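You operate a simulated robot arm through the tools that you are given. There is no shell and no other tool.

You are at the controls of a simulated two-armed robot. One attempt, no reset.

TASK
Wipe up the spill on the laundry counter top with the striped cloth and put it back.

Only the result counts: the job must be done as asked and must still hold three seconds after the hand-in. Knocking over, shifting, dropping, spilling or breaking anything else fails it. Flat cloth is picked up by pressing the open fingertips on it (5 to 10 N) and closing them slowly along it; thin cloth reads only 2 to 8 mm in the jaws.

THE ROBOT
Two 7-joint arms with two-finger parallel grippers on one trunk, on a base that drives. Base frame: it is fixed to the floor where the robot stands at the start and does not move with it; the origin is under the middle of the robot, x ahead of it, y to its left, z up; the surface under the hand at the start is at about z = 0.9. Lengths are in m, angles in degrees, forces in N, time in s.
The left shoulder is at the start at [0.05, 0.165, 1.155], the right one opposite. With the tool pointing down near the work surface each hand reaches from about 0.24 to 0.7 m from the robot's upright axis, wherever it stands, measured 20 degrees to its own side. Places, roughly: striped cloth [0.5, 0, 0.9]. Payload 3.91 kg a hand.
Tool frame (each hand has its own): the origin (TCP) lies between the finger pads and is the grasp point; the fingertips stand 0.03 m ahead of it; z points along the fingers, y is the line along which they close. Largest opening 0.11 m; finger width 0.02, thickness 0.01; the body of the gripper, 0.048 by 0.112 m, starts 0.055 m behind the TCP.
Orientation is that of the tool frame in the base frame, as [roll, pitch, yaw] about the fixed x, y, z axes, in that order (R = Rz(yaw) Ry(pitch) Rx(roll)). With the fingers straight down and closing along the base's y, the tool's x points along the base's -x, its y along +y and its z along -z.

THE INTERFACE
- The arms move only by the tool step_arm. It takes "left_rows", "right_rows" or both (then of equal length, played together; a hand with none holds still); each is one flat list of numbers, 6 for each row, row after row: the shift along the tool's x, y, z in units of 400 mm (1.0 is 400 mm), then the turn, a rotation vector about the tool's x, y, z in units of 120 degrees (1.0 is 120 degrees). In form: [dx, dy, dz, ax, ay, az, dx, dy, dz, ax, ay, az, ...]. A call has 1 to 20 rows; each row is the pose to reach, as a shift and turn from the pose commanded when the call began, along the tool's axes at that moment. "left_claw" and "right_claw" are, for a hand that has rows, the opening in per cent of the stroke, from 0 (shut) to 100 (fully open), set as the call begins (left out, the last holds). A call with a number of a shift or a turn outside -1 to 1 is refused whole. A row lasts 0.2 s, in which the tool goes at most 0.05 m and 8.6 degrees; a call with a longer step from one row to the next is refused whole, and so is a gripper value outside its range. A pose out of reach is approached as far as the arm can. The call stops where the force on the tool passes 40 N (or 10 N more than at its start, if that is more) or the arm is blocked; 0.2 s more then pass. The fingers move at their own pace (about 0.045 m/s each) and stop on an object; they squeeze with about 43 N. The grip force told is the motor's: it shows also when the fingers shut on nothing. Time passes only in rows, and 0.2 s behind the last, so rows that repeat a pose let the fingers close. It gives the time, the measured TCP pose, the force on the tool (base axes), the opening and the grip force at its end, in the units of the frame above (readings bear some noise), with the torque about the TCP (base axes, N m) and any sound that the robot's microphone picked up.
- Cameras (640 x 400 px; columns grow to the right, rows downward): "scene" is now at [0.1161, 0.0144, 1.3276]; the picture's right is [0.19, -0.98, 0.00], its down [-0.55, -0.10, -0.83] and it looks along [0.82, 0.15, -0.56] (base axes); focal length 294 px, centre (320, 200). "left" rides on the left gripper at [0.073, -0.017, -0.103] in its tool frame; the picture's right is [0.23, 0.97, 0.00], its down [-0.76, 0.18, -0.62] and it looks along [-0.61, 0.14, 0.78] (tool axes); focal length 222 px, centre (320, 200). "right" rides on the right gripper at [0.072, 0.017, -0.103] in its tool frame; the picture's right is [-0.23, 0.97, 0.00], its down [-0.76, -0.18, -0.62] and it looks along [-0.61, -0.14, 0.78] (tool axes); focal length 222 px, centre (320, 200). There is no depth. A picture from a camera that has moved, and an enlarged one, comes with that camera's place and axes in the base frame and with its lens.
- snapshot(camera): a new picture of that camera. It takes no simulated time.
- slide_trunk(by): slides the trunk up (or, below 0, down) by that many m; the arms and the scene camera ride with it, the base frame stays. It gives what a move gives, with no picture.
- roll_base(legs): drives the robot by 1 to 6 legs, each [ahead, left, turn to the left] in m, m and degrees, along the robot's own axes; the way and the turn of a leg run together, so that a leg with both is an arc; at most 1.5 m and 180 degrees a leg. The arms and the cameras ride along, it lands a little off, and it stops where it bumps. It gives what a move gives.
- head_to(pan, tilt): turns the head with the scene camera to pan (to the left, within 80 degrees either way) and tilt (down, from -29 to 69), counted from straight ahead of the robot. It gives what a move gives.
- close_up(camera, box): a new picture of the part [left, top, right, bottom] of that camera's present view, enlarged. It takes no simulated time.
- finish_job(): hands the job in; it is judged then, once.

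Places have to be worked out from the pictures, the camera data and where the tool is seen. Open the grippers and draw the arms clear of the work before you hand the job in, unless the task says otherwise.

The tools are called after ">>>" as name(argument=value, ...) on one line, values as JSON. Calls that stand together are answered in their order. step_arm: Moves the arms, as the interface text tells. Its arguments: {"type":"object","properties":{"left_rows":{"type":"array","items":{"type":"number"}},"left_claw":{"type":"number"},"right_rows":{"type":"array","items":{"type":"number"}},"right_claw":{"type":"number"}},"required":[]} The other tools are called the same way: slide_trunk (by) slides the trunk up or down; roll_base (legs) drives the base; head_to (pan, tilt) turns the head that bears the scene camera; snapshot (camera) takes a picture; close_up (camera, box) takes an enlarged picture of a part of a camera's view; finish_job () hands the job in.

At the start:

```text
time_s: 0.0
left_ee_pos: [0.3781, 0.2534, 1.1239]
left_tool_rot: [179.9, 0.0, -180.0]
left_wrist_force: [0.0, -0.3, -0.2]
left_wrist_torque: [-0.01, -0.01, 0.02]
left_gripper_width: 0.1099
left_gripper_force: 0.1
right_ee_pos: [0.4082, -0.0829, 1.1281]
right_tool_rot: [179.9, 0.0, -180.0]
right_wrist_force: [0.7, -0.5, -0.2]
right_wrist_torque: [0.02, 0.01, -0.02]
right_gripper_width: 0.1101
right_gripper_force: 0.0
trunk travel left (down, up): [-0.375, 0.128]
robot x, y, heading: [0.001, -0.0009, 0.2]
head pan, tilt: [10.7, 33.9]
```

scene: 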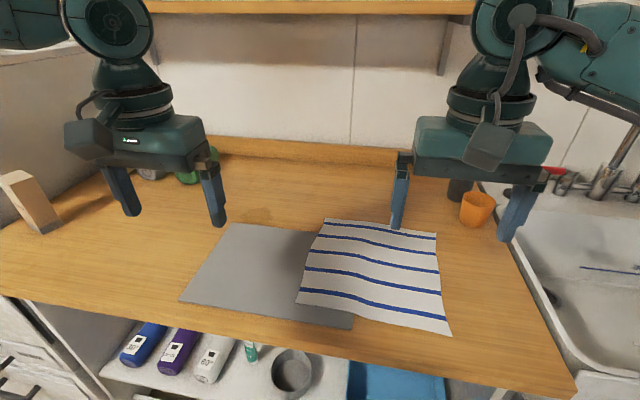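
right: 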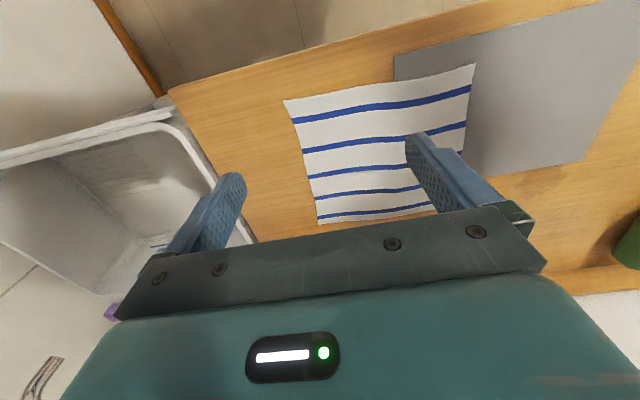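
left: 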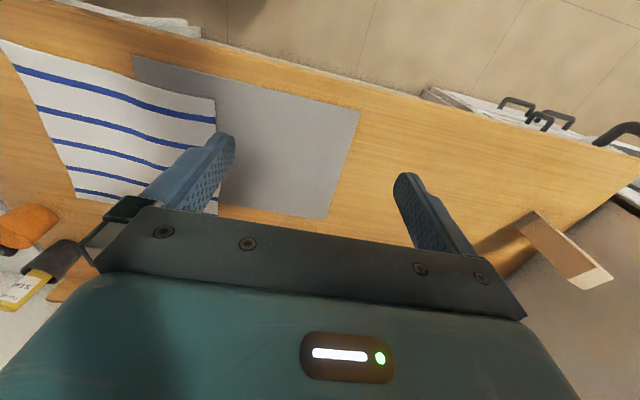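

I see the striped cloth partly lying on a gray mat; the spill isn't obvious yet (maybe a faint darker patch behind the gray mat). I take enlarged pictures of the counter to find it.

>>> close_up(camera="scene", box=[160, 180, 480, 380])

>>> close_up(camera="scene", box=[0, 130, 320, 330])

>>> close_up(camera="left", box=[200, 50, 640, 325])

>>> close_up(camera="right", box=[280, 40, 640, 265])

```text
2.00 times, centred on (320, 280) of scene
camera zoom: at [0.1161, 0.0144, 1.3276], right [0.19, -0.98, 0.0], down [-0.55, -0.1, -0.83], along [0.82, 0.15, -0.56], focal length 588 px, centre (320, 40)
```

zoom: 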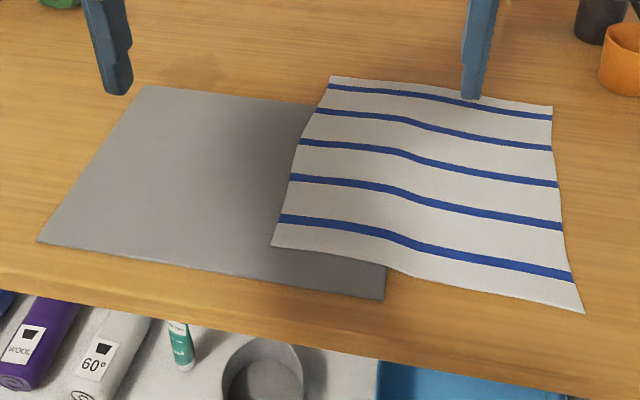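

```text
2.00 times, centred on (160, 230) of scene
camera zoom: at [0.1161, 0.0144, 1.3276], right [0.19, -0.98, 0.0], down [-0.55, -0.1, -0.83], along [0.82, 0.15, -0.56], focal length 588 px, centre (640, 140)
```

zoom: 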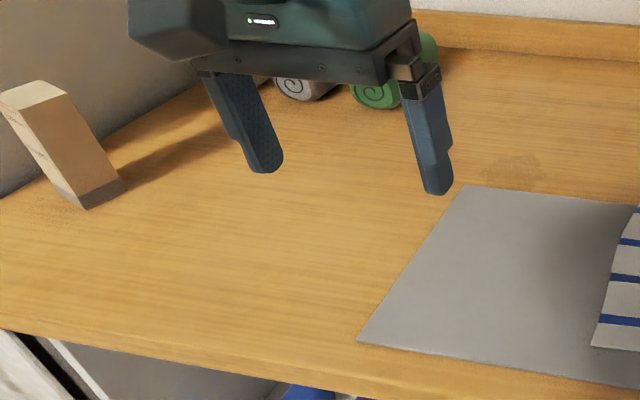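

```text
1.45 times, centred on (420, 188) of left
camera zoom: at [0.3055, 0.2366, 1.2268], right [-0.23, 0.97, 0.0], down [0.76, 0.18, 0.62], along [0.61, 0.14, -0.78], focal length 323 px, centre (174, 218)
```

zoom: 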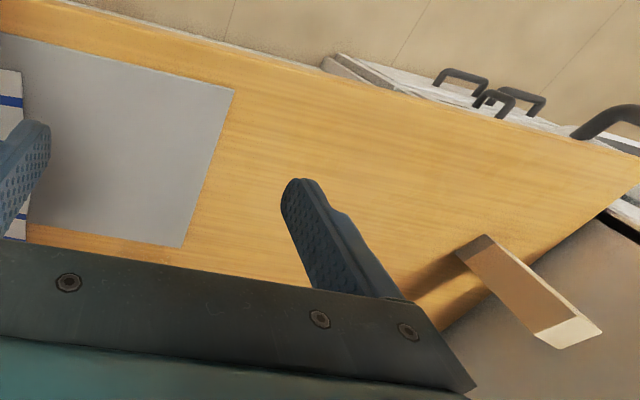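

```text
1.78 times, centred on (460, 152) of right
camera zoom: at [0.3355, -0.0647, 1.2324], right [0.23, 0.97, 0.0], down [0.76, -0.18, 0.62], along [0.61, -0.14, -0.78], focal length 395 px, centre (71, 284)
```

zoom: 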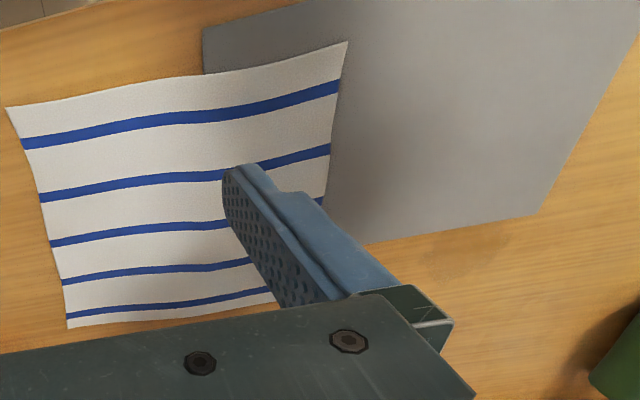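

There's a faint wet-looking patch just behind the gray mat, at about [0.65, 0.27, 0.9]. I'll turn the head toward it to get a better view.

>>> head_to(pan=24, tilt=38)

```text
time_s: 0.8
left_ee_pos: [0.3775, 0.2537, 1.1228]
left_tool_rot: [179.9, 0.0, -179.9]
left_wrist_force: [-0.2, -0.6, 0.0]
left_wrist_torque: [0.02, -0.01, 0.03]
left_gripper_width: 0.1098
left_gripper_force: 0.0
right_ee_pos: [0.409, -0.0816, 1.1277]
right_tool_rot: [180.0, 0.0, -180.0]
right_wrist_force: [0.4, 0.1, -0.1]
right_wrist_torque: [0.04, 0.0, 0.02]
right_gripper_width: 0.1101
right_gripper_force: 0.1
trunk travel left (down, up): [-0.375, 0.128]
robot x, y, heading: [0.0009, -0.001, 0.1]
head pan, tilt: [24.0, 38.0]
```

Now I take a picture with the head turned and an enlarged one of the spill area.

>>> snapshot(camera="scene")

>>> close_up(camera="scene", box=[240, 130, 400, 230])

```text
taken
camera scene: at [0.1079, 0.033, 1.3213], right [0.41, -0.91, 0.0], down [-0.56, -0.25, -0.79], along [0.72, 0.32, -0.62], focal length 294 px, centre (320, 200)
```

scene: 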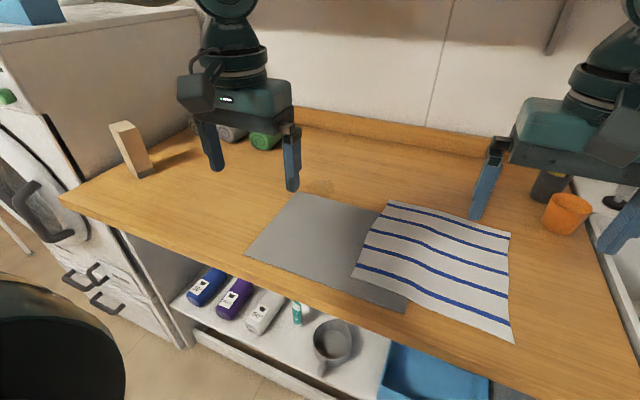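

```text
4.00 times, centred on (320, 180) of scene
camera zoom: at [0.1079, 0.033, 1.3213], right [0.41, -0.91, 0.0], down [-0.56, -0.25, -0.79], along [0.72, 0.32, -0.62], focal length 1177 px, centre (320, 280)
```

zoom: 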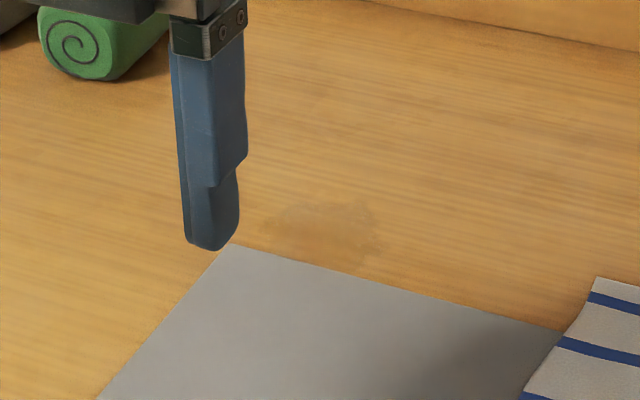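

The spill is a faint ~7 cm blob centred near [0.648, 0.267], just beyond the mat's far edge (x≈0.614). It is at the limit of reach, so I look down to see how much room there is between the robot and the counter front.

>>> head_to(pan=0, tilt=69)

>>> snapshot(camera="scene")

```text
time_s: 1.7
left_ee_pos: [0.3782, 0.2534, 1.1242]
left_tool_rot: [180.0, 0.1, -179.8]
left_wrist_force: [0.1, 0.2, -0.2]
left_wrist_torque: [0.03, -0.01, 0.01]
left_gripper_width: 0.11
left_gripper_force: 0.0
right_ee_pos: [0.4077, -0.0825, 1.1283]
right_tool_rot: [179.9, 0.1, -180.0]
right_wrist_force: [0.5, 0.2, -0.1]
right_wrist_torque: [-0.01, -0.01, -0.01]
right_gripper_width: 0.1101
right_gripper_force: 0.0
trunk travel left (down, up): [-0.375, 0.128]
robot x, y, heading: [0.0006, -0.0028, 0.1]
head pan, tilt: [0.0, 68.8]
```

```text
taken
camera scene: at [0.085, -0.0019, 1.2822], right [0.0, -1.0, 0.0], down [-0.93, 0.0, -0.36], along [0.36, 0.0, -0.93], focal length 294 px, centre (320, 200)
```

scene: 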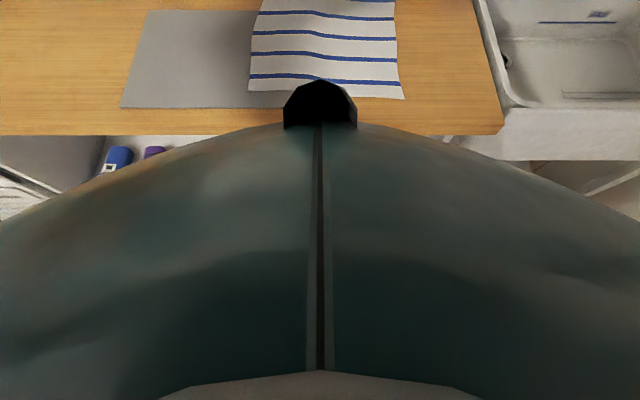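

The counter's front edge is at x≈0.34, so there may be little room to drive forward. I test the left hand's reach by moving it high over the spill (no contact), staying well above everything.

>>> step_arm(left_rows=[-0.1, 0.005, 0, 0, 0, 0, -0.2, 0.01, 0, 0, 0, 0, -0.3, 0.015, 0, 0, 0, 0, -0.4, 0.02, 0, 0, 0, 0, -0.5, 0.025, 0.0, 0, 0, 0, -0.6, 0.03, 0.05, 0, 0, 0, -0.675, 0.034, 0.1, 0, 0, 0, -0.675, 0.034, 0.2, 0, 0, 0, -0.675, 0.034, 0.25, 0, 0, 0, -0.675, 0.034, 0.25, 0, 0, 0])

>>> head_to(pan=10, tilt=34)

>>> snapshot(camera="scene")

>>> snapshot(camera="left")

```text
time_s: 3.9
left_ee_pos: [0.5841, 0.2901, 1.031]
left_tool_rot: [180.0, 0.1, -179.8]
left_wrist_force: [0.1, 0.5, -0.6]
left_wrist_torque: [0.01, 0.01, -0.01]
left_gripper_width: 0.1101
left_gripper_force: 0.2
left hand out of reach, approached as far as the arm can: row 5, 6, 7, 8, 9, 10
right_ee_pos: [0.4087, -0.0829, 1.1288]
right_tool_rot: [180.0, 0.0, 179.9]
right_wrist_force: [0.1, 0.0, 0.4]
right_wrist_torque: [-0.04, -0.01, 0.0]
right_gripper_width: 0.11
right_gripper_force: 0.2
trunk travel left (down, up): [-0.375, 0.128]
robot x, y, heading: [-0.0007, -0.0029, 0.0]
head pan, tilt: [0.0, 68.8]
```

```text
time_s: 4.9
left_ee_pos: [0.5851, 0.2889, 1.0313]
left_tool_rot: [-179.9, 0.2, -180.0]
left_wrist_force: [-0.8, -0.2, 0.0]
left_wrist_torque: [0.01, 0.01, 0.01]
left_gripper_width: 0.1098
left_gripper_force: 0.0
right_ee_pos: [0.4083, -0.0829, 1.1289]
right_tool_rot: [-180.0, -0.1, 180.0]
right_wrist_force: [-0.8, 0.0, -0.5]
right_wrist_torque: [0.04, 0.03, 0.0]
right_gripper_width: 0.1104
right_gripper_force: 0.1
trunk travel left (down, up): [-0.375, 0.128]
robot x, y, heading: [-0.0014, -0.0003, 0.2]
head pan, tilt: [10.0, 34.0]
```

```text
taken
camera scene: at [0.1162, 0.0134, 1.3273], right [0.17, -0.98, 0.0], down [-0.55, -0.1, -0.83], along [0.82, 0.14, -0.56], focal length 294 px, centre (320, 200)
```

scene: 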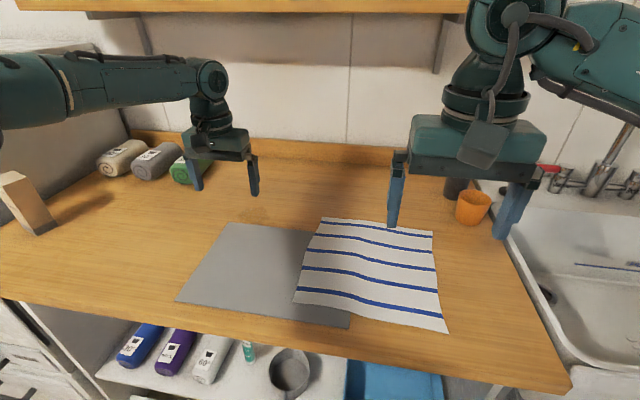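

```text
taken
camera left: at [0.5112, 0.2726, 1.1341], right [-0.23, 0.97, 0.0], down [0.76, 0.18, 0.62], along [0.61, 0.14, -0.78], focal length 222 px, centre (320, 200)
```

left: 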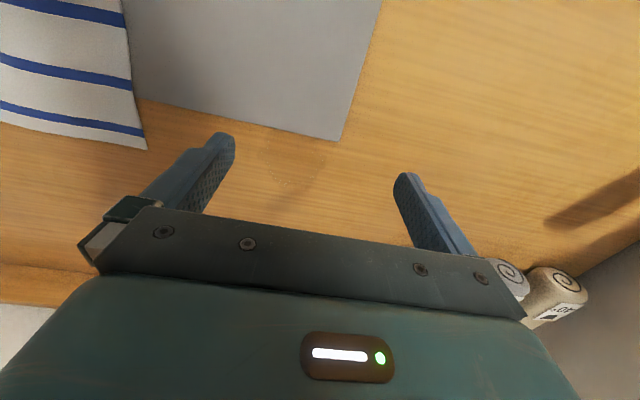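

At this height the left arm stops at [0.584, 0.289] — about 5–6 cm short of the spill. I drive the base forward in a small step to see if there is room; both hands are well above everything.

>>> roll_base(legs=[[0.04, 0, 0]])

```text
time_s: 5.8
left_ee_pos: [0.6251, 0.2898, 1.031]
left_tool_rot: [-180.0, 0.1, -179.9]
left_wrist_force: [0.7, 0.8, -0.6]
left_wrist_torque: [0.0, 0.02, -0.01]
left_gripper_width: 0.1101
left_gripper_force: 0.0
right_ee_pos: [0.4489, -0.082, 1.1283]
right_tool_rot: [180.0, -0.1, -180.0]
right_wrist_force: [0.2, -0.9, -0.5]
right_wrist_torque: [-0.02, 0.01, 0.02]
right_gripper_width: 0.1104
right_gripper_force: 0.1
trunk travel left (down, up): [-0.375, 0.128]
robot x, y, heading: [0.0386, -0.0019, -0.1]
head pan, tilt: [10.0, 34.0]
```

That went without a bump. I go on another 0.04 m ahead.

>>> roll_base(legs=[[0.04, 0, 0]])

```text
time_s: 6.7
left_ee_pos: [0.6638, 0.2901, 1.0309]
left_tool_rot: [180.0, 0.1, -179.9]
left_wrist_force: [-0.6, 0.5, 0.7]
left_wrist_torque: [-0.02, 0.06, 0.03]
left_gripper_width: 0.1097
left_gripper_force: 0.2
right_ee_pos: [0.4889, -0.0828, 1.1283]
right_tool_rot: [-179.9, -0.2, -180.0]
right_wrist_force: [0.4, 0.7, 0.7]
right_wrist_torque: [0.01, 0.01, 0.01]
right_gripper_width: 0.1099
right_gripper_force: 0.1
trunk travel left (down, up): [-0.375, 0.128]
robot x, y, heading: [0.0814, -0.0013, 0.0]
head pan, tilt: [10.0, 34.0]
```

Still no bump. One more 0.04 m ahead and a bit to the left, to have reserve over the whole spill.

>>> roll_base(legs=[[0.04, 0.03, 0]])

>>> snapshot(camera="scene")

```text
time_s: 7.6
left_ee_pos: [0.7052, 0.3194, 1.0307]
left_tool_rot: [-179.8, 0.2, -179.9]
left_wrist_force: [0.9, 0.0, 0.3]
left_wrist_torque: [-0.04, 0.01, 0.01]
left_gripper_width: 0.1101
left_gripper_force: 0.1
right_ee_pos: [0.5288, -0.0523, 1.13]
right_tool_rot: [-180.0, 0.0, -180.0]
right_wrist_force: [-0.4, 0.1, -0.2]
right_wrist_torque: [0.0, -0.02, 0.04]
right_gripper_width: 0.1099
right_gripper_force: 0.1
trunk travel left (down, up): [-0.375, 0.128]
robot x, y, heading: [0.115, 0.026, 0.0]
head pan, tilt: [10.0, 34.0]
```

```text
taken
camera scene: at [0.2369, 0.0437, 1.3273], right [0.17, -0.98, 0.0], down [-0.55, -0.1, -0.83], along [0.82, 0.14, -0.56], focal length 294 px, centre (320, 200)
```

scene: 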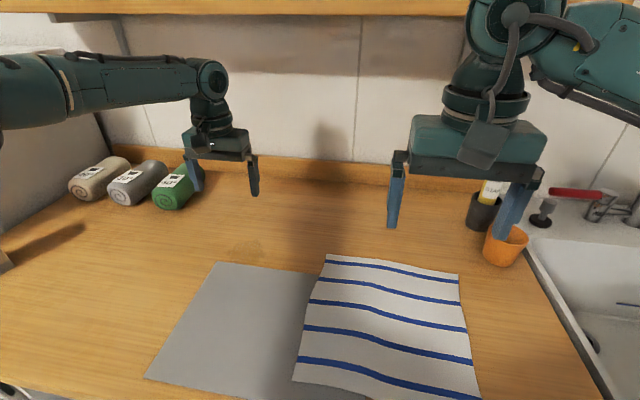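

The robot stands about 0.12 m further ahead and 0.03 m to the left now, so the spill (≈[0.65, 0.27]) is well within left-arm reach. I pull the left hand back and up, and the right hand up and to the right, to get a clear view of the cloth and spill.

>>> step_arm(left_rows=[0.08, 0.0, -0.04, 0, 0, 0, 0.16, 0.0, -0.08, 0, 0, 0, 0.24, 0.0, -0.12, 0, 0, 0, 0.32, 0.0, -0.16, 0, 0, 0, 0.4, 0.0, -0.2, 0, 0, 0, 0.48, 0.05, -0.2, 0, 0, 0, 0.55, 0.1, -0.2, 0, 0, 0], right_rows=[0.06, -0.06, 0, 0, 0, 0, 0.12, -0.12, 0, 0, 0, 0, 0.18, -0.18, 0, 0, 0, 0, 0.24, -0.24, 0, 0, 0, 0, 0.3, -0.3, 0, 0, 0, 0, 0.3, -0.36, 0, 0, 0, 0, 0.3, -0.4, 0, 0, 0, 0])

>>> head_to(pan=8, tilt=44)

>>> snapshot(camera="scene")

```text
time_s: 9.2
left_ee_pos: [0.483, 0.3598, 1.1107]
left_tool_rot: [-179.9, 0.2, -179.9]
left_wrist_force: [0.7, 0.1, -0.3]
left_wrist_torque: [0.01, -0.01, -0.02]
left_gripper_width: 0.1101
left_gripper_force: 0.1
right_ee_pos: [0.4069, -0.2126, 1.1294]
right_tool_rot: [-180.0, 0.1, 180.0]
right_wrist_force: [0.2, 0.2, -0.8]
right_wrist_torque: [0.01, 0.02, -0.01]
right_gripper_width: 0.1103
right_gripper_force: 0.1
trunk travel left (down, up): [-0.375, 0.128]
robot x, y, heading: [0.1187, 0.0293, -0.1]
head pan, tilt: [10.0, 34.0]
```

```text
time_s: 9.9
left_ee_pos: [0.484, 0.3592, 1.1104]
left_tool_rot: [179.9, 0.1, -179.9]
left_wrist_force: [0.2, -0.1, -0.3]
left_wrist_torque: [0.03, 0.04, 0.03]
left_gripper_width: 0.11
left_gripper_force: 0.1
right_ee_pos: [0.4066, -0.2123, 1.1295]
right_tool_rot: [-179.9, 0.0, 180.0]
right_wrist_force: [0.1, 0.5, 0.0]
right_wrist_torque: [-0.02, -0.01, -0.01]
right_gripper_width: 0.1099
right_gripper_force: 0.1
trunk travel left (down, up): [-0.375, 0.128]
robot x, y, heading: [0.1197, 0.0283, -0.0]
head pan, tilt: [8.0, 44.0]
```

```text
taken
camera scene: at [0.2302, 0.0392, 1.3125], right [0.14, -0.99, 0.0], down [-0.69, -0.1, -0.72], along [0.71, 0.1, -0.69], focal length 294 px, centre (320, 200)
```

scene: 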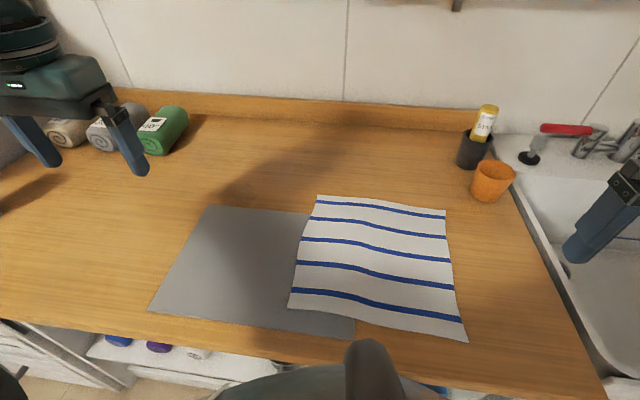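

The view is clear now; corner estimates of the cloth: far-left [0.669, 0.105], far-right [0.661, -0.15], near-right [0.408, -0.138], near-left [0.422, 0.113]. I enlarge the spill and the cloth's far edge for reference.

>>> close_up(camera="scene", box=[180, 150, 340, 250])

>>> close_up(camera="scene", box=[270, 180, 510, 330])

>>> snapshot(camera="left")

```text
4.00 times, centred on (260, 200) of scene
camera zoom: at [0.2302, 0.0392, 1.3125], right [0.14, -0.99, 0.0], down [-0.69, -0.1, -0.72], along [0.71, 0.1, -0.69], focal length 1177 px, centre (560, 200)
```

zoom: 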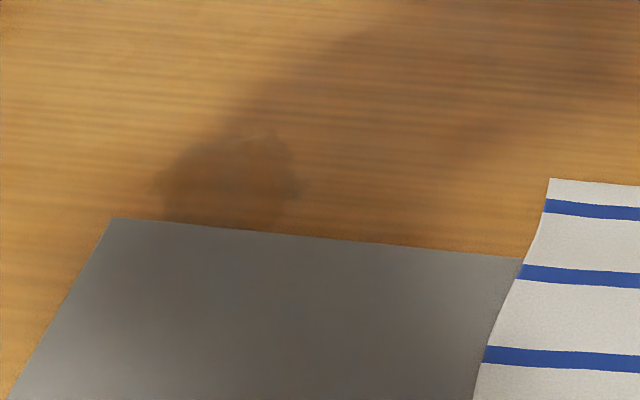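

```text
2.67 times, centred on (390, 255) of scene
camera zoom: at [0.2302, 0.0392, 1.3125], right [0.14, -0.99, 0.0], down [-0.69, -0.1, -0.72], along [0.71, 0.1, -0.69], focal length 785 px, centre (133, 53)
```

zoom: 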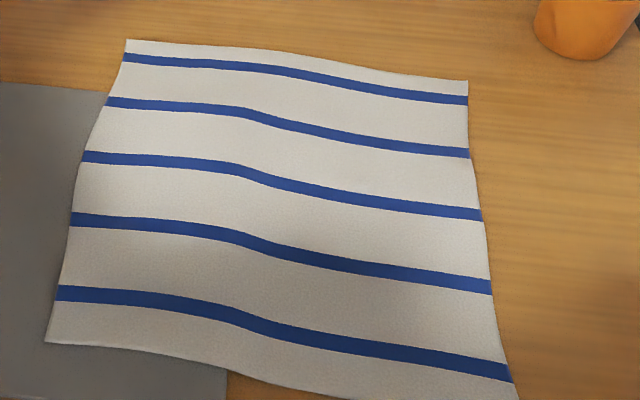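

```text
taken
camera left: at [0.4112, 0.3424, 1.2132], right [-0.23, 0.97, 0.0], down [0.76, 0.18, 0.62], along [0.61, 0.14, -0.78], focal length 222 px, centre (320, 200)
```

left: 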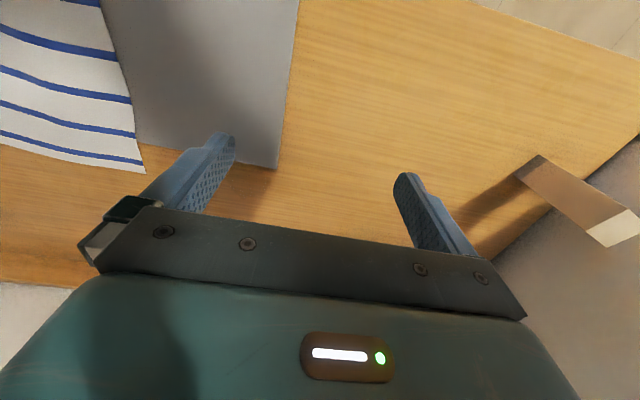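

The spill spans about x 0.61–0.69, y 0.23–0.31. Plan: pinch the two far corners (off the mat) with both hands so the cloth can be laid back flat; the left hand first. I move the left hand over [0.637, 0.055] with the jaws at ~6 cm.

>>> step_arm(left_rows=[-0.0425, -0.0844, 0, 0, 0, 0, -0.085, -0.1689, 0, 0, 0, 0, -0.1275, -0.2533, 0, 0, 0, 0, -0.17, -0.3378, 0, 0, 0, 0, -0.2125, -0.4222, 0, 0, 0, 0, -0.255, -0.5067, 0, 0, 0, 0, -0.2975, -0.5911, 0, 0, 0, 0, -0.34, -0.6756, 0, 0, 0, 0, -0.3825, -0.76, 0, 0, 0, 0, -0.3825, -0.76, 0.09, 0, 0, 0, -0.3825, -0.76, 0.18, 0, 0, 0, -0.3825, -0.76, 0.275, 0, 0, 0, -0.3825, -0.76, 0.275, 0, 0, 0], left_claw=55)

>>> snapshot(camera="scene")

>>> snapshot(camera="left")

```text
time_s: 12.8
left_ee_pos: [0.5747, 0.16, 1.0236]
left_tool_rot: [-179.9, 0.2, 180.0]
left_wrist_force: [-0.4, 0.3, -0.3]
left_wrist_torque: [-0.04, -0.01, -0.02]
left_gripper_width: 0.0605
left_gripper_force: 0.1
left hand out of reach, approached as far as the arm can: row 6, 7, 8, 9, 10, 11, 12, 13
right_ee_pos: [0.4075, -0.2125, 1.1293]
right_tool_rot: [-180.0, 0.0, 180.0]
right_wrist_force: [0.9, 0.5, -0.3]
right_wrist_torque: [-0.01, 0.0, 0.01]
right_gripper_width: 0.11
right_gripper_force: 0.0
trunk travel left (down, up): [-0.375, 0.128]
robot x, y, heading: [0.1171, 0.0265, -0.1]
head pan, tilt: [8.0, 44.0]
```

```text
taken
camera scene: at [0.2303, 0.0391, 1.3125], right [0.14, -0.99, 0.0], down [-0.69, -0.1, -0.72], along [0.71, 0.1, -0.69], focal length 294 px, centre (320, 200)
```

scene: 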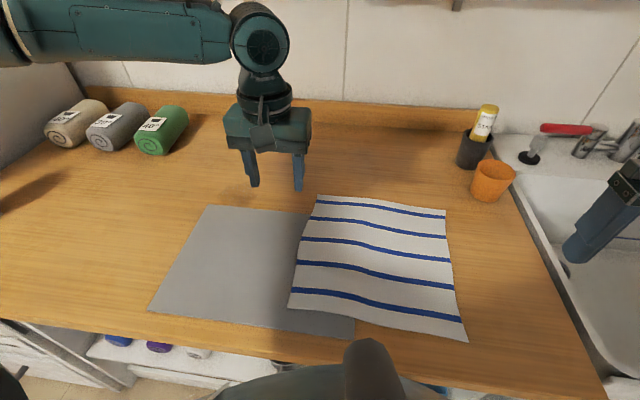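

```text
taken
camera left: at [0.5032, 0.1424, 1.1269], right [-0.23, 0.97, 0.0], down [0.76, 0.18, 0.63], along [0.61, 0.14, -0.78], focal length 222 px, centre (320, 200)
```

left: 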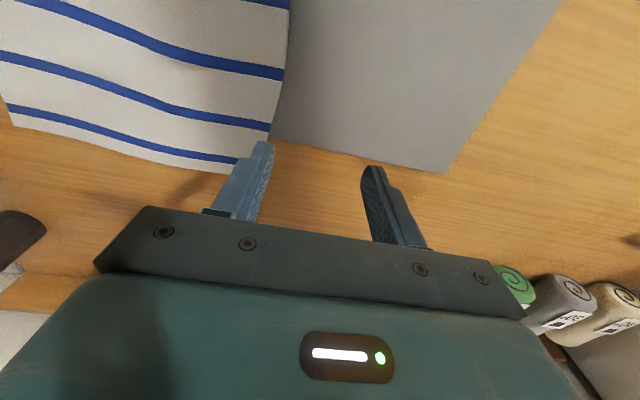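

The left arm can't cross inward that far with this yaw (stopped at [0.575, 0.16]). I test whether turning the gripper about the vertical (clockwise from above) lets it reach inward, staying high.

>>> step_arm(left_rows=[-0.02, -0.04, 0, 0, 0, 0.0625, -0.04, -0.08, 0, 0, 0, 0.125, -0.06, -0.12, 0, 0, 0, 0.1875, -0.08, -0.16, 0, 0, 0, 0.25, -0.12, -0.21, 0, 0, 0, 0.3125, -0.155, -0.2625, 0, 0, 0, 0.375, -0.155, -0.2625, 0, 0, 0, 0.375])

>>> snapshot(camera="scene")

```text
time_s: 14.3
left_ee_pos: [0.574, 0.1553, 1.0372]
left_tool_rot: [179.9, 0.1, 135.1]
left_wrist_force: [0.0, -0.3, -0.4]
left_wrist_torque: [0.0, -0.02, 0.02]
left_gripper_width: 0.0606
left_gripper_force: 0.1
left hand out of reach, approached as far as the arm can: row 1, 2, 3, 4, 5, 6, 7
right_ee_pos: [0.4084, -0.2143, 1.1296]
right_tool_rot: [-180.0, 0.0, -180.0]
right_wrist_force: [-0.5, 0.2, -0.1]
right_wrist_torque: [-0.01, 0.01, 0.01]
right_gripper_width: 0.1099
right_gripper_force: 0.0
trunk travel left (down, up): [-0.375, 0.128]
robot x, y, heading: [0.1217, 0.0287, -0.0]
head pan, tilt: [8.0, 44.0]
```

```text
taken
camera scene: at [0.2303, 0.0392, 1.3125], right [0.14, -0.99, 0.0], down [-0.69, -0.1, -0.72], along [0.71, 0.1, -0.69], focal length 294 px, centre (320, 200)
```

scene: 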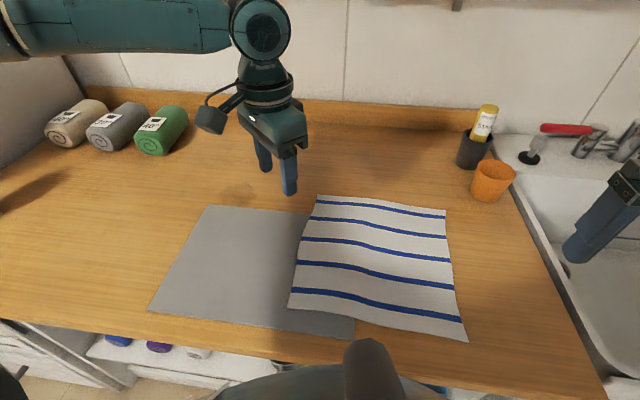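

The block is in position, not yaw, probably due to the arm posture. I turn the gripper back, retract closer to the body, and then try approaching inward from there.

>>> step_arm(left_rows=[0, 0, -0.04, 0, 0, -0.0625, 0, 0, -0.08, 0, 0, -0.125, 0, 0, -0.12, 0, 0, -0.1875, 0, 0, -0.16, 0, 0, -0.25, 0, 0, -0.2, 0, 0, -0.3125, 0, 0, -0.2, 0, 0, -0.375])

>>> step_arm(left_rows=[0.1, 0.02, 0, 0, 0, 0, 0.2, 0.04, 0, 0, 0, 0, 0.3, 0.06, 0, 0, 0, 0, 0.4, 0.08, 0, 0, 0, 0, 0.45, 0.08, 0, 0, 0, 0])

```text
time_s: 15.8
left_ee_pos: [0.5729, 0.1589, 1.1172]
left_tool_rot: [-180.0, 0.2, -179.8]
left_wrist_force: [-0.7, -0.2, 0.1]
left_wrist_torque: [0.01, 0.01, -0.01]
left_gripper_width: 0.0604
left_gripper_force: 0.0
left hand out of reach, approached as far as the arm can: row 5, 6
right_ee_pos: [0.4072, -0.2133, 1.1298]
right_tool_rot: [-180.0, 0.0, 179.9]
right_wrist_force: [0.7, 0.4, -0.1]
right_wrist_torque: [0.0, 0.0, -0.01]
right_gripper_width: 0.1099
right_gripper_force: 0.1
trunk travel left (down, up): [-0.375, 0.128]
robot x, y, heading: [0.1163, 0.029, 0.1]
head pan, tilt: [8.0, 44.0]
```

```text
time_s: 16.9
left_ee_pos: [0.3935, 0.1892, 1.1164]
left_tool_rot: [-179.9, 0.0, -179.9]
left_wrist_force: [-0.3, -0.6, 0.9]
left_wrist_torque: [0.01, 0.03, 0.02]
left_gripper_width: 0.0606
left_gripper_force: 0.0
right_ee_pos: [0.4074, -0.2129, 1.1285]
right_tool_rot: [180.0, -0.1, -179.9]
right_wrist_force: [-0.8, 0.1, 0.7]
right_wrist_torque: [-0.01, 0.0, -0.01]
right_gripper_width: 0.1101
right_gripper_force: 0.1
trunk travel left (down, up): [-0.375, 0.128]
robot x, y, heading: [0.1224, 0.0329, 0.0]
head pan, tilt: [8.0, 44.0]
```

Retracted to [0.394, 0.189, 1.116]. Now I try going inward (-y) here, then forward.

>>> step_arm(left_rows=[-0.02, -0.08, 0, 0, 0, 0, -0.04, -0.16, 0, 0, 0, 0, -0.06, -0.24, 0, 0, 0, 0, -0.1, -0.3, 0, 0, 0, 0, -0.15, -0.34, 0, 0, 0, 0])

>>> snapshot(camera="scene")

```text
time_s: 18.1
left_ee_pos: [0.4221, 0.1128, 1.1189]
left_tool_rot: [180.0, 0.3, -180.0]
left_wrist_force: [-0.8, -0.2, -0.3]
left_wrist_torque: [-0.03, 0.0, 0.03]
left_gripper_width: 0.0604
left_gripper_force: 0.0
left hand out of reach, approached as far as the arm can: row 3, 4, 5
right_ee_pos: [0.4069, -0.2131, 1.1287]
right_tool_rot: [-180.0, 0.0, 180.0]
right_wrist_force: [0.7, -0.2, -0.2]
right_wrist_torque: [0.03, -0.01, 0.02]
right_gripper_width: 0.1101
right_gripper_force: 0.0
trunk travel left (down, up): [-0.375, 0.128]
robot x, y, heading: [0.1187, 0.0288, -0.0]
head pan, tilt: [8.0, 44.0]
```

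```text
taken
camera scene: at [0.2302, 0.0392, 1.3125], right [0.14, -0.99, 0.0], down [-0.69, -0.1, -0.72], along [0.71, 0.1, -0.69], focal length 294 px, centre (320, 200)
```

scene: 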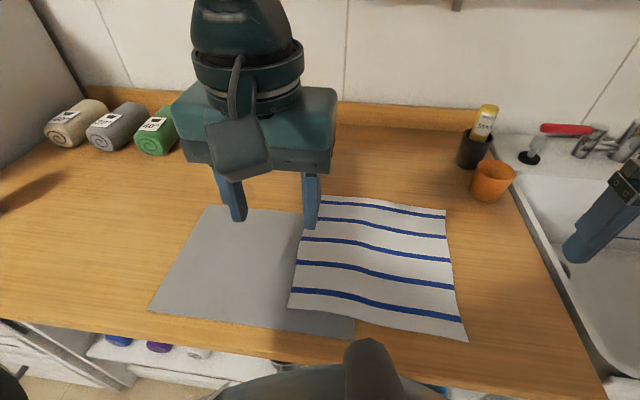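

The left hand's inner limit seems to be a ray about 16° left of the robot's facing direction. So I turn the base to the right in steps, which puts both the cloth and the spill inside the left hand's sector.

>>> roll_base(legs=[[0, 0, -15]])

```text
time_s: 19.4
left_ee_pos: [0.4325, 0.0323, 1.1188]
left_tool_rot: [179.9, 0.1, 165.3]
left_wrist_force: [0.0, -0.2, -1.2]
left_wrist_torque: [0.0, -0.01, -0.03]
left_gripper_width: 0.0607
left_gripper_force: 0.1
right_ee_pos: [0.3345, -0.2788, 1.1281]
right_tool_rot: [-179.9, 0.0, 165.1]
right_wrist_force: [0.6, 0.3, -0.4]
right_wrist_torque: [0.01, -0.03, 0.03]
right_gripper_width: 0.1102
right_gripper_force: 0.2
trunk travel left (down, up): [-0.375, 0.128]
robot x, y, heading: [0.1217, 0.0293, -15.1]
head pan, tilt: [8.0, 44.0]
```

No bump. Another 15° to the right, and I turn the head to keep the cloth and spill in view.

>>> roll_base(legs=[[0, 0, -15]])

>>> head_to(pan=40, tilt=44)

>>> snapshot(camera="scene")

>>> snapshot(camera="left")

```text
time_s: 20.7
left_ee_pos: [0.4233, -0.0487, 1.119]
left_tool_rot: [179.9, 0.2, 150.2]
left_wrist_force: [-0.2, 0.1, 0.6]
left_wrist_torque: [0.02, -0.03, -0.01]
left_gripper_width: 0.0605
left_gripper_force: 0.0
right_ee_pos: [0.2479, -0.3252, 1.1293]
right_tool_rot: [180.0, -0.1, 150.1]
right_wrist_force: [-0.3, 0.0, 0.9]
right_wrist_torque: [0.0, 0.02, 0.0]
right_gripper_width: 0.11
right_gripper_force: 0.1
trunk travel left (down, up): [-0.375, 0.128]
robot x, y, heading: [0.1208, 0.0318, -30.1]
head pan, tilt: [8.0, 44.0]
```

```text
time_s: 21.7
left_ee_pos: [0.4239, -0.0484, 1.1199]
left_tool_rot: [-179.8, 0.2, 150.2]
left_wrist_force: [-0.4, -0.3, 0.2]
left_wrist_torque: [0.0, -0.01, 0.01]
left_gripper_width: 0.0604
left_gripper_force: 0.1
right_ee_pos: [0.2495, -0.3248, 1.1283]
right_tool_rot: [179.9, 0.0, 150.0]
right_wrist_force: [-0.8, 0.1, 0.3]
right_wrist_torque: [0.02, 0.01, 0.0]
right_gripper_width: 0.11
right_gripper_force: 0.1
trunk travel left (down, up): [-0.375, 0.128]
robot x, y, heading: [0.1217, 0.0306, -30.0]
head pan, tilt: [40.0, 44.0]
```

```text
taken
camera scene: at [0.2259, 0.0274, 1.3125], right [0.17, -0.98, 0.0], down [-0.68, -0.12, -0.72], along [0.71, 0.12, -0.69], focal length 294 px, centre (320, 200)
```

scene: 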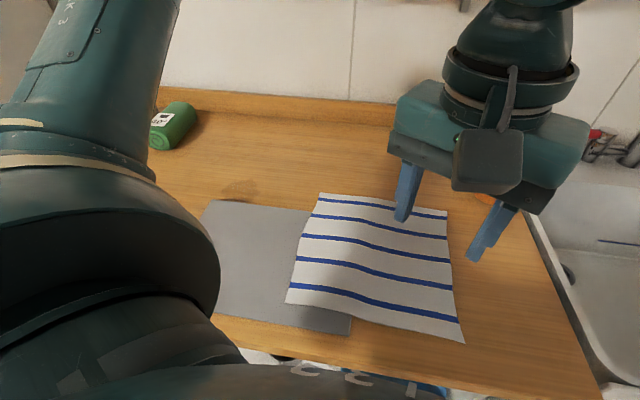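

```text
taken
camera left: at [0.3512, -0.027, 1.2219], right [0.29, 0.96, 0.0], down [0.75, -0.22, 0.62], along [0.6, -0.18, -0.78], focal length 222 px, centre (320, 200)
```

left: 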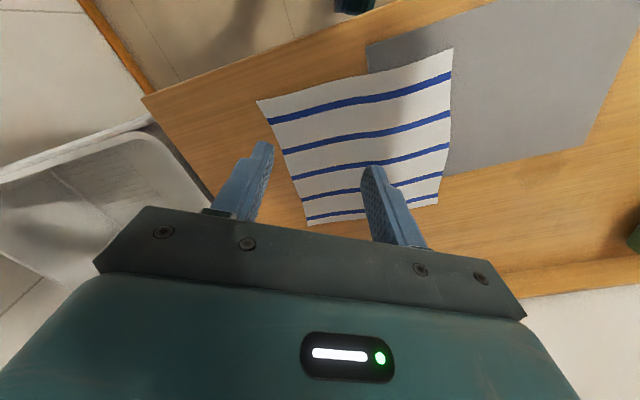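

The left hand is at [0.424, -0.048, 1.12], yaw 150°. I bring it over the middle of the far edge, [0.633, -0.025], turning yaw back to 180° so the jaws close along y, and stop at z≈1.0 to look.

>>> step_arm(left_rows=[-0.0705, 0.052, 0, 0, 0, -0.0625, -0.141, 0.104, 0, 0, 0, -0.125, -0.2115, 0.156, 0, 0, 0, -0.1875, -0.282, 0.208, 0, 0, 0, -0.25, -0.3525, 0.26, 0, 0, 0, -0.25, -0.423, 0.312, 0, 0, 0, -0.25, -0.423, 0.312, 0.1, 0, 0, -0.25, -0.423, 0.312, 0.2, 0, 0, -0.25, -0.423, 0.312, 0.3, 0, 0, -0.25, -0.423, 0.312, 0.3, 0, 0, -0.25], left_claw=45)

>>> snapshot(camera="scene")

>>> snapshot(camera="left")

```text
time_s: 23.9
left_ee_pos: [0.6318, -0.0249, 0.9996]
left_tool_rot: [-179.9, 0.0, -179.7]
left_wrist_force: [1.3, 0.0, 0.2]
left_wrist_torque: [-0.03, 0.0, 0.02]
left_gripper_width: 0.0493
left_gripper_force: 0.0
right_ee_pos: [0.2475, -0.3242, 1.1286]
right_tool_rot: [-180.0, 0.0, 150.0]
right_wrist_force: [-0.1, -0.2, 0.3]
right_wrist_torque: [-0.02, 0.0, 0.0]
right_gripper_width: 0.11
right_gripper_force: 0.1
trunk travel left (down, up): [-0.375, 0.128]
robot x, y, heading: [0.1182, 0.0312, -30.0]
head pan, tilt: [40.0, 44.0]
```

```text
taken
camera scene: at [0.2257, 0.0275, 1.3125], right [0.17, -0.98, 0.0], down [-0.68, -0.12, -0.72], along [0.71, 0.13, -0.69], focal length 294 px, centre (320, 200)
```

scene: 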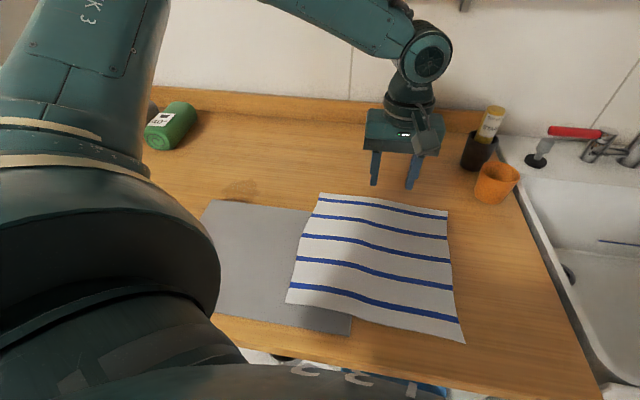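

```text
taken
camera left: at [0.5591, -0.0418, 1.1024], right [-0.23, 0.97, 0.0], down [0.76, 0.18, 0.62], along [0.61, 0.14, -0.78], focal length 222 px, centre (320, 200)
```

left: 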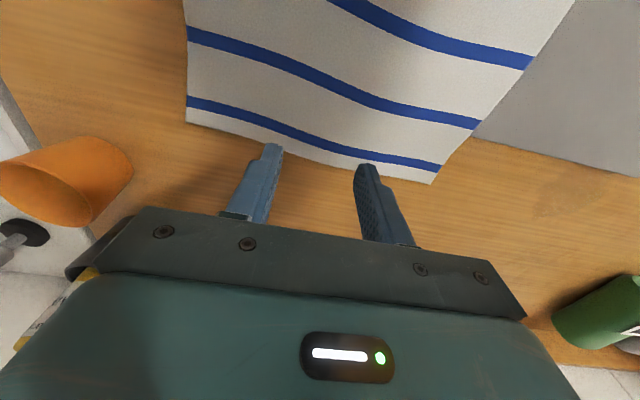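

The hand is over the far edge's middle as intended (fingertips project ~3 cm inside the edge when lowered). I lower to just above the cloth.

>>> step_arm(left_rows=[0, 0, 0.05, 0, 0, 0, 0, 0, 0.1, 0, 0, 0, 0, 0, 0.14, 0, 0, 0, 0, 0, 0.14, 0, 0, 0])

>>> snapshot(camera="left")

>>> close_up(camera="scene", box=[290, 150, 450, 250])

```text
time_s: 24.9
left_ee_pos: [0.6334, -0.0251, 0.9417]
left_tool_rot: [-179.9, 0.1, -179.7]
left_wrist_force: [-0.4, 0.6, -0.4]
left_wrist_torque: [0.0, -0.02, 0.01]
left_gripper_width: 0.0492
left_gripper_force: 0.1
right_ee_pos: [0.2494, -0.3251, 1.1294]
right_tool_rot: [-180.0, 0.1, 150.0]
right_wrist_force: [0.0, 0.2, 0.1]
right_wrist_torque: [-0.01, -0.01, 0.02]
right_gripper_width: 0.1099
right_gripper_force: 0.0
trunk travel left (down, up): [-0.375, 0.128]
robot x, y, heading: [0.1206, 0.028, -30.0]
head pan, tilt: [40.0, 44.0]
```

```text
taken
camera left: at [0.5591, -0.0423, 1.046], right [-0.23, 0.97, 0.0], down [0.76, 0.18, 0.62], along [0.61, 0.14, -0.78], focal length 222 px, centre (320, 200)
```

left: 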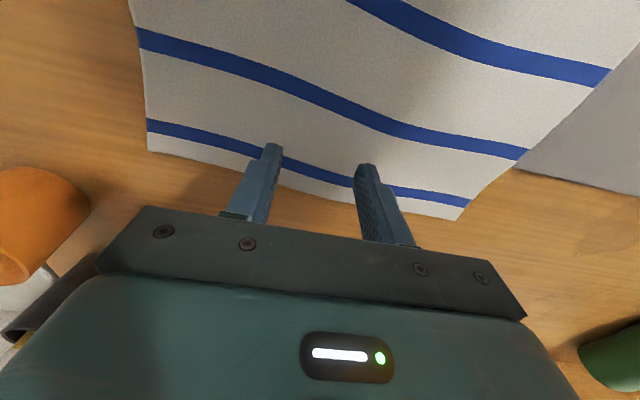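

```text
4.00 times, centred on (370, 200) of scene
camera zoom: at [0.2258, 0.0275, 1.3125], right [0.17, -0.98, 0.0], down [-0.68, -0.12, -0.72], along [0.71, 0.13, -0.69], focal length 1177 px, centre (120, 200)
```

zoom: 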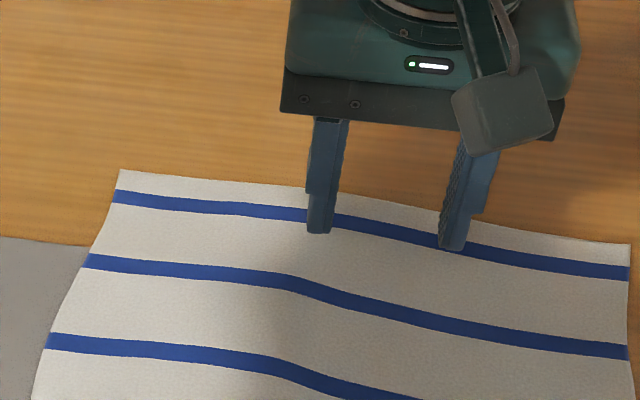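

Fingertips are ~1 cm above the cloth, ~2.5 cm inside the far edge. I lower in small steps until I read 5–10 N.

>>> step_arm(left_rows=[0, 0, 0.01, 0, 0, 0, 0, 0, 0.02, 0, 0, 0, 0, 0, 0.02, 0, 0, 0])

```text
time_s: 25.7
left_ee_pos: [0.6325, -0.0248, 0.9358]
left_tool_rot: [-179.9, 0.1, -179.8]
left_wrist_force: [-0.2, 0.4, 0.4]
left_wrist_torque: [-0.01, -0.02, 0.01]
left_gripper_width: 0.0493
left_gripper_force: 0.1
right_ee_pos: [0.2477, -0.324, 1.1287]
right_tool_rot: [-180.0, 0.1, 150.1]
right_wrist_force: [0.1, 0.0, -1.4]
right_wrist_torque: [-0.01, 0.02, -0.01]
right_gripper_width: 0.11
right_gripper_force: 0.0
trunk travel left (down, up): [-0.375, 0.128]
robot x, y, heading: [0.12, 0.0343, -29.9]
head pan, tilt: [40.0, 44.0]
```

No contact yet at TCP z≈0.935; down 3 mm more.

>>> step_arm(left_rows=[0, 0, 0.0075, 0, 0, 0, 0, 0, 0.0075, 0, 0, 0])

```text
time_s: 26.3
left_ee_pos: [0.6311, -0.0252, 0.9319]
left_tool_rot: [-179.9, 0.1, -179.8]
left_wrist_force: [-0.4, 0.3, 0.6]
left_wrist_torque: [-0.02, 0.03, 0.0]
left_gripper_width: 0.0496
left_gripper_force: 0.0
right_ee_pos: [0.2485, -0.323, 1.1287]
right_tool_rot: [179.9, 0.1, 149.9]
right_wrist_force: [-0.3, -0.2, 0.2]
right_wrist_torque: [0.01, -0.01, -0.01]
right_gripper_width: 0.11
right_gripper_force: 0.1
trunk travel left (down, up): [-0.375, 0.128]
robot x, y, heading: [0.1216, 0.0303, -30.2]
head pan, tilt: [40.0, 44.0]
```

Still free; another 3 mm.

>>> step_arm(left_rows=[0, 0, 0.0075, 0, 0, 0, 0, 0, 0.0075, 0, 0, 0])

```text
time_s: 26.9
left_ee_pos: [0.6324, -0.0261, 0.9311]
left_tool_rot: [-179.8, 0.3, -179.9]
left_wrist_force: [0.3, 1.3, 15.3]
left_wrist_torque: [0.43, 0.03, -0.03]
left_gripper_width: 0.0498
left_gripper_force: 0.1
right_ee_pos: [0.2476, -0.3234, 1.1292]
right_tool_rot: [-180.0, 0.1, 150.1]
right_wrist_force: [0.3, 0.3, -0.1]
right_wrist_torque: [0.03, 0.04, -0.01]
right_gripper_width: 0.11
right_gripper_force: 0.1
trunk travel left (down, up): [-0.375, 0.128]
robot x, y, heading: [0.1177, 0.0287, -29.8]
head pan, tilt: [40.0, 44.0]
```

Contact with 15 N, mostly on the +y finger (torque 0.43 N m). I raise by about 1 mm and roll the tool by ~0.5° to even out the two fingers.

>>> step_arm(left_rows=[0, 0, -0.002, -0.004, 0, 0, 0, 0, -0.002, -0.004, 0, 0])

```text
time_s: 27.5
left_ee_pos: [0.6322, -0.0267, 0.9324]
left_tool_rot: [179.8, 0.1, -179.9]
left_wrist_force: [0.3, -0.3, 14.9]
left_wrist_torque: [-0.4, 0.01, 0.0]
left_gripper_width: 0.0499
left_gripper_force: 0.1
right_ee_pos: [0.2476, -0.3234, 1.1303]
right_tool_rot: [180.0, 0.1, 150.0]
right_wrist_force: [0.2, 0.2, 0.3]
right_wrist_torque: [0.02, 0.0, -0.01]
right_gripper_width: 0.1102
right_gripper_force: 0.1
trunk travel left (down, up): [-0.375, 0.128]
robot x, y, heading: [0.1215, 0.0304, -29.9]
head pan, tilt: [40.0, 44.0]
```

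Now it's the other finger; I take half the roll back and rise a touch.

>>> step_arm(left_rows=[0, 0, -0.0012, 0.002, 0, 0, 0, 0, -0.0012, 0.002, 0, 0])

```text
time_s: 28.1
left_ee_pos: [0.6308, -0.0251, 0.9311]
left_tool_rot: [179.9, 0.2, -179.9]
left_wrist_force: [1.6, -2.9, 13.3]
left_wrist_torque: [-0.26, -0.02, 0.03]
left_gripper_width: 0.0495
left_gripper_force: 0.1
right_ee_pos: [0.2476, -0.3248, 1.1301]
right_tool_rot: [180.0, 0.1, 150.1]
right_wrist_force: [-0.1, -0.7, -0.8]
right_wrist_torque: [0.01, -0.04, 0.0]
right_gripper_width: 0.1099
right_gripper_force: 0.0
trunk travel left (down, up): [-0.375, 0.128]
robot x, y, heading: [0.1219, 0.0267, -29.9]
head pan, tilt: [40.0, 44.0]
```

Force 13 N, still a bit on the -y finger. I rise ~0.6 mm and roll slightly back.

>>> step_arm(left_rows=[0, 0, -0.0015, 0.001, 0, 0, 0, 0, -0.0015, 0.001, 0, 0])

```text
time_s: 28.7
left_ee_pos: [0.6326, -0.0234, 0.9313]
left_tool_rot: [180.0, 0.0, -179.9]
left_wrist_force: [1.7, -2.6, 11.1]
left_wrist_torque: [-0.12, 0.01, 0.0]
left_gripper_width: 0.0496
left_gripper_force: 0.2
right_ee_pos: [0.2482, -0.3238, 1.1292]
right_tool_rot: [-180.0, 0.0, 150.0]
right_wrist_force: [-0.3, 0.8, 0.4]
right_wrist_torque: [0.02, 0.02, 0.02]
right_gripper_width: 0.1101
right_gripper_force: 0.0
trunk travel left (down, up): [-0.375, 0.128]
robot x, y, heading: [0.1179, 0.0272, -29.9]
head pan, tilt: [40.0, 44.0]
```

11 N and nearly balanced. Now I close slowly in small steps, easing up a hair.

>>> step_arm(left_rows=[0, 0, -0.0006, 0.0003, 0, 0, 0, 0, -0.0006, 0.0003, 0, 0], left_claw=40)

>>> step_arm(left_rows=[0, 0, 0, 0, 0, 0, 0, 0, 0, 0, 0, 0], left_claw=35)

>>> snapshot(camera="left")

>>> close_up(camera="scene", box=[290, 150, 450, 250])

```text
time_s: 29.3
left_ee_pos: [0.6324, -0.0239, 0.9308]
left_tool_rot: [-179.9, 0.2, -179.8]
left_wrist_force: [-0.9, 0.5, 8.2]
left_wrist_torque: [0.01, -0.01, 0.02]
left_gripper_width: 0.0433
left_gripper_force: 0.0
right_ee_pos: [0.2485, -0.3246, 1.1281]
right_tool_rot: [-180.0, 0.1, 150.1]
right_wrist_force: [0.4, 0.7, -0.7]
right_wrist_torque: [-0.03, 0.02, -0.03]
right_gripper_width: 0.1101
right_gripper_force: 0.1
trunk travel left (down, up): [-0.375, 0.128]
robot x, y, heading: [0.121, 0.0336, -30.0]
head pan, tilt: [40.0, 44.0]
```

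```text
time_s: 29.9
left_ee_pos: [0.6316, -0.0255, 0.9306]
left_tool_rot: [-180.0, 0.2, -179.8]
left_wrist_force: [0.3, 0.0, 6.0]
left_wrist_torque: [0.02, 0.03, 0.03]
left_gripper_width: 0.0379
left_gripper_force: 0.1
right_ee_pos: [0.2484, -0.3248, 1.129]
right_tool_rot: [-179.9, 0.0, 150.0]
right_wrist_force: [0.6, 0.5, -0.2]
right_wrist_torque: [0.01, -0.04, 0.01]
right_gripper_width: 0.1102
right_gripper_force: 0.0
trunk travel left (down, up): [-0.375, 0.128]
robot x, y, heading: [0.1223, 0.0332, -30.2]
head pan, tilt: [40.0, 44.0]
```

```text
taken
camera left: at [0.5586, -0.0418, 1.0345], right [-0.23, 0.97, 0.0], down [0.76, 0.18, 0.62], along [0.61, 0.14, -0.78], focal length 222 px, centre (320, 200)
```

left: 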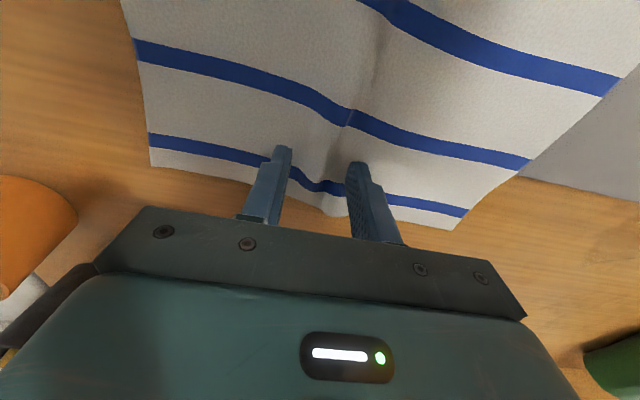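

```text
4.00 times, centred on (370, 200) of scene
camera zoom: at [0.2253, 0.0275, 1.3125], right [0.17, -0.98, 0.0], down [-0.68, -0.12, -0.72], along [0.71, 0.13, -0.69], focal length 1177 px, centre (120, 200)
```

zoom: 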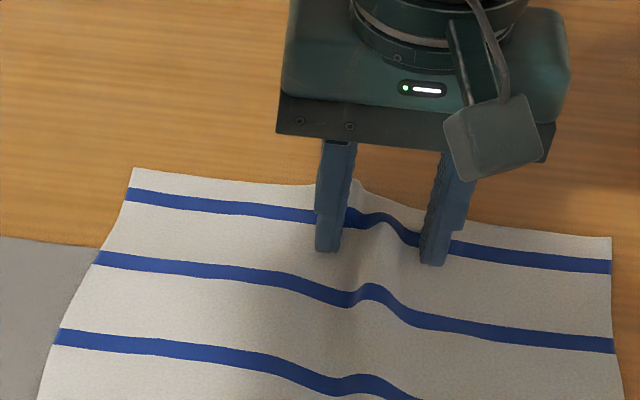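

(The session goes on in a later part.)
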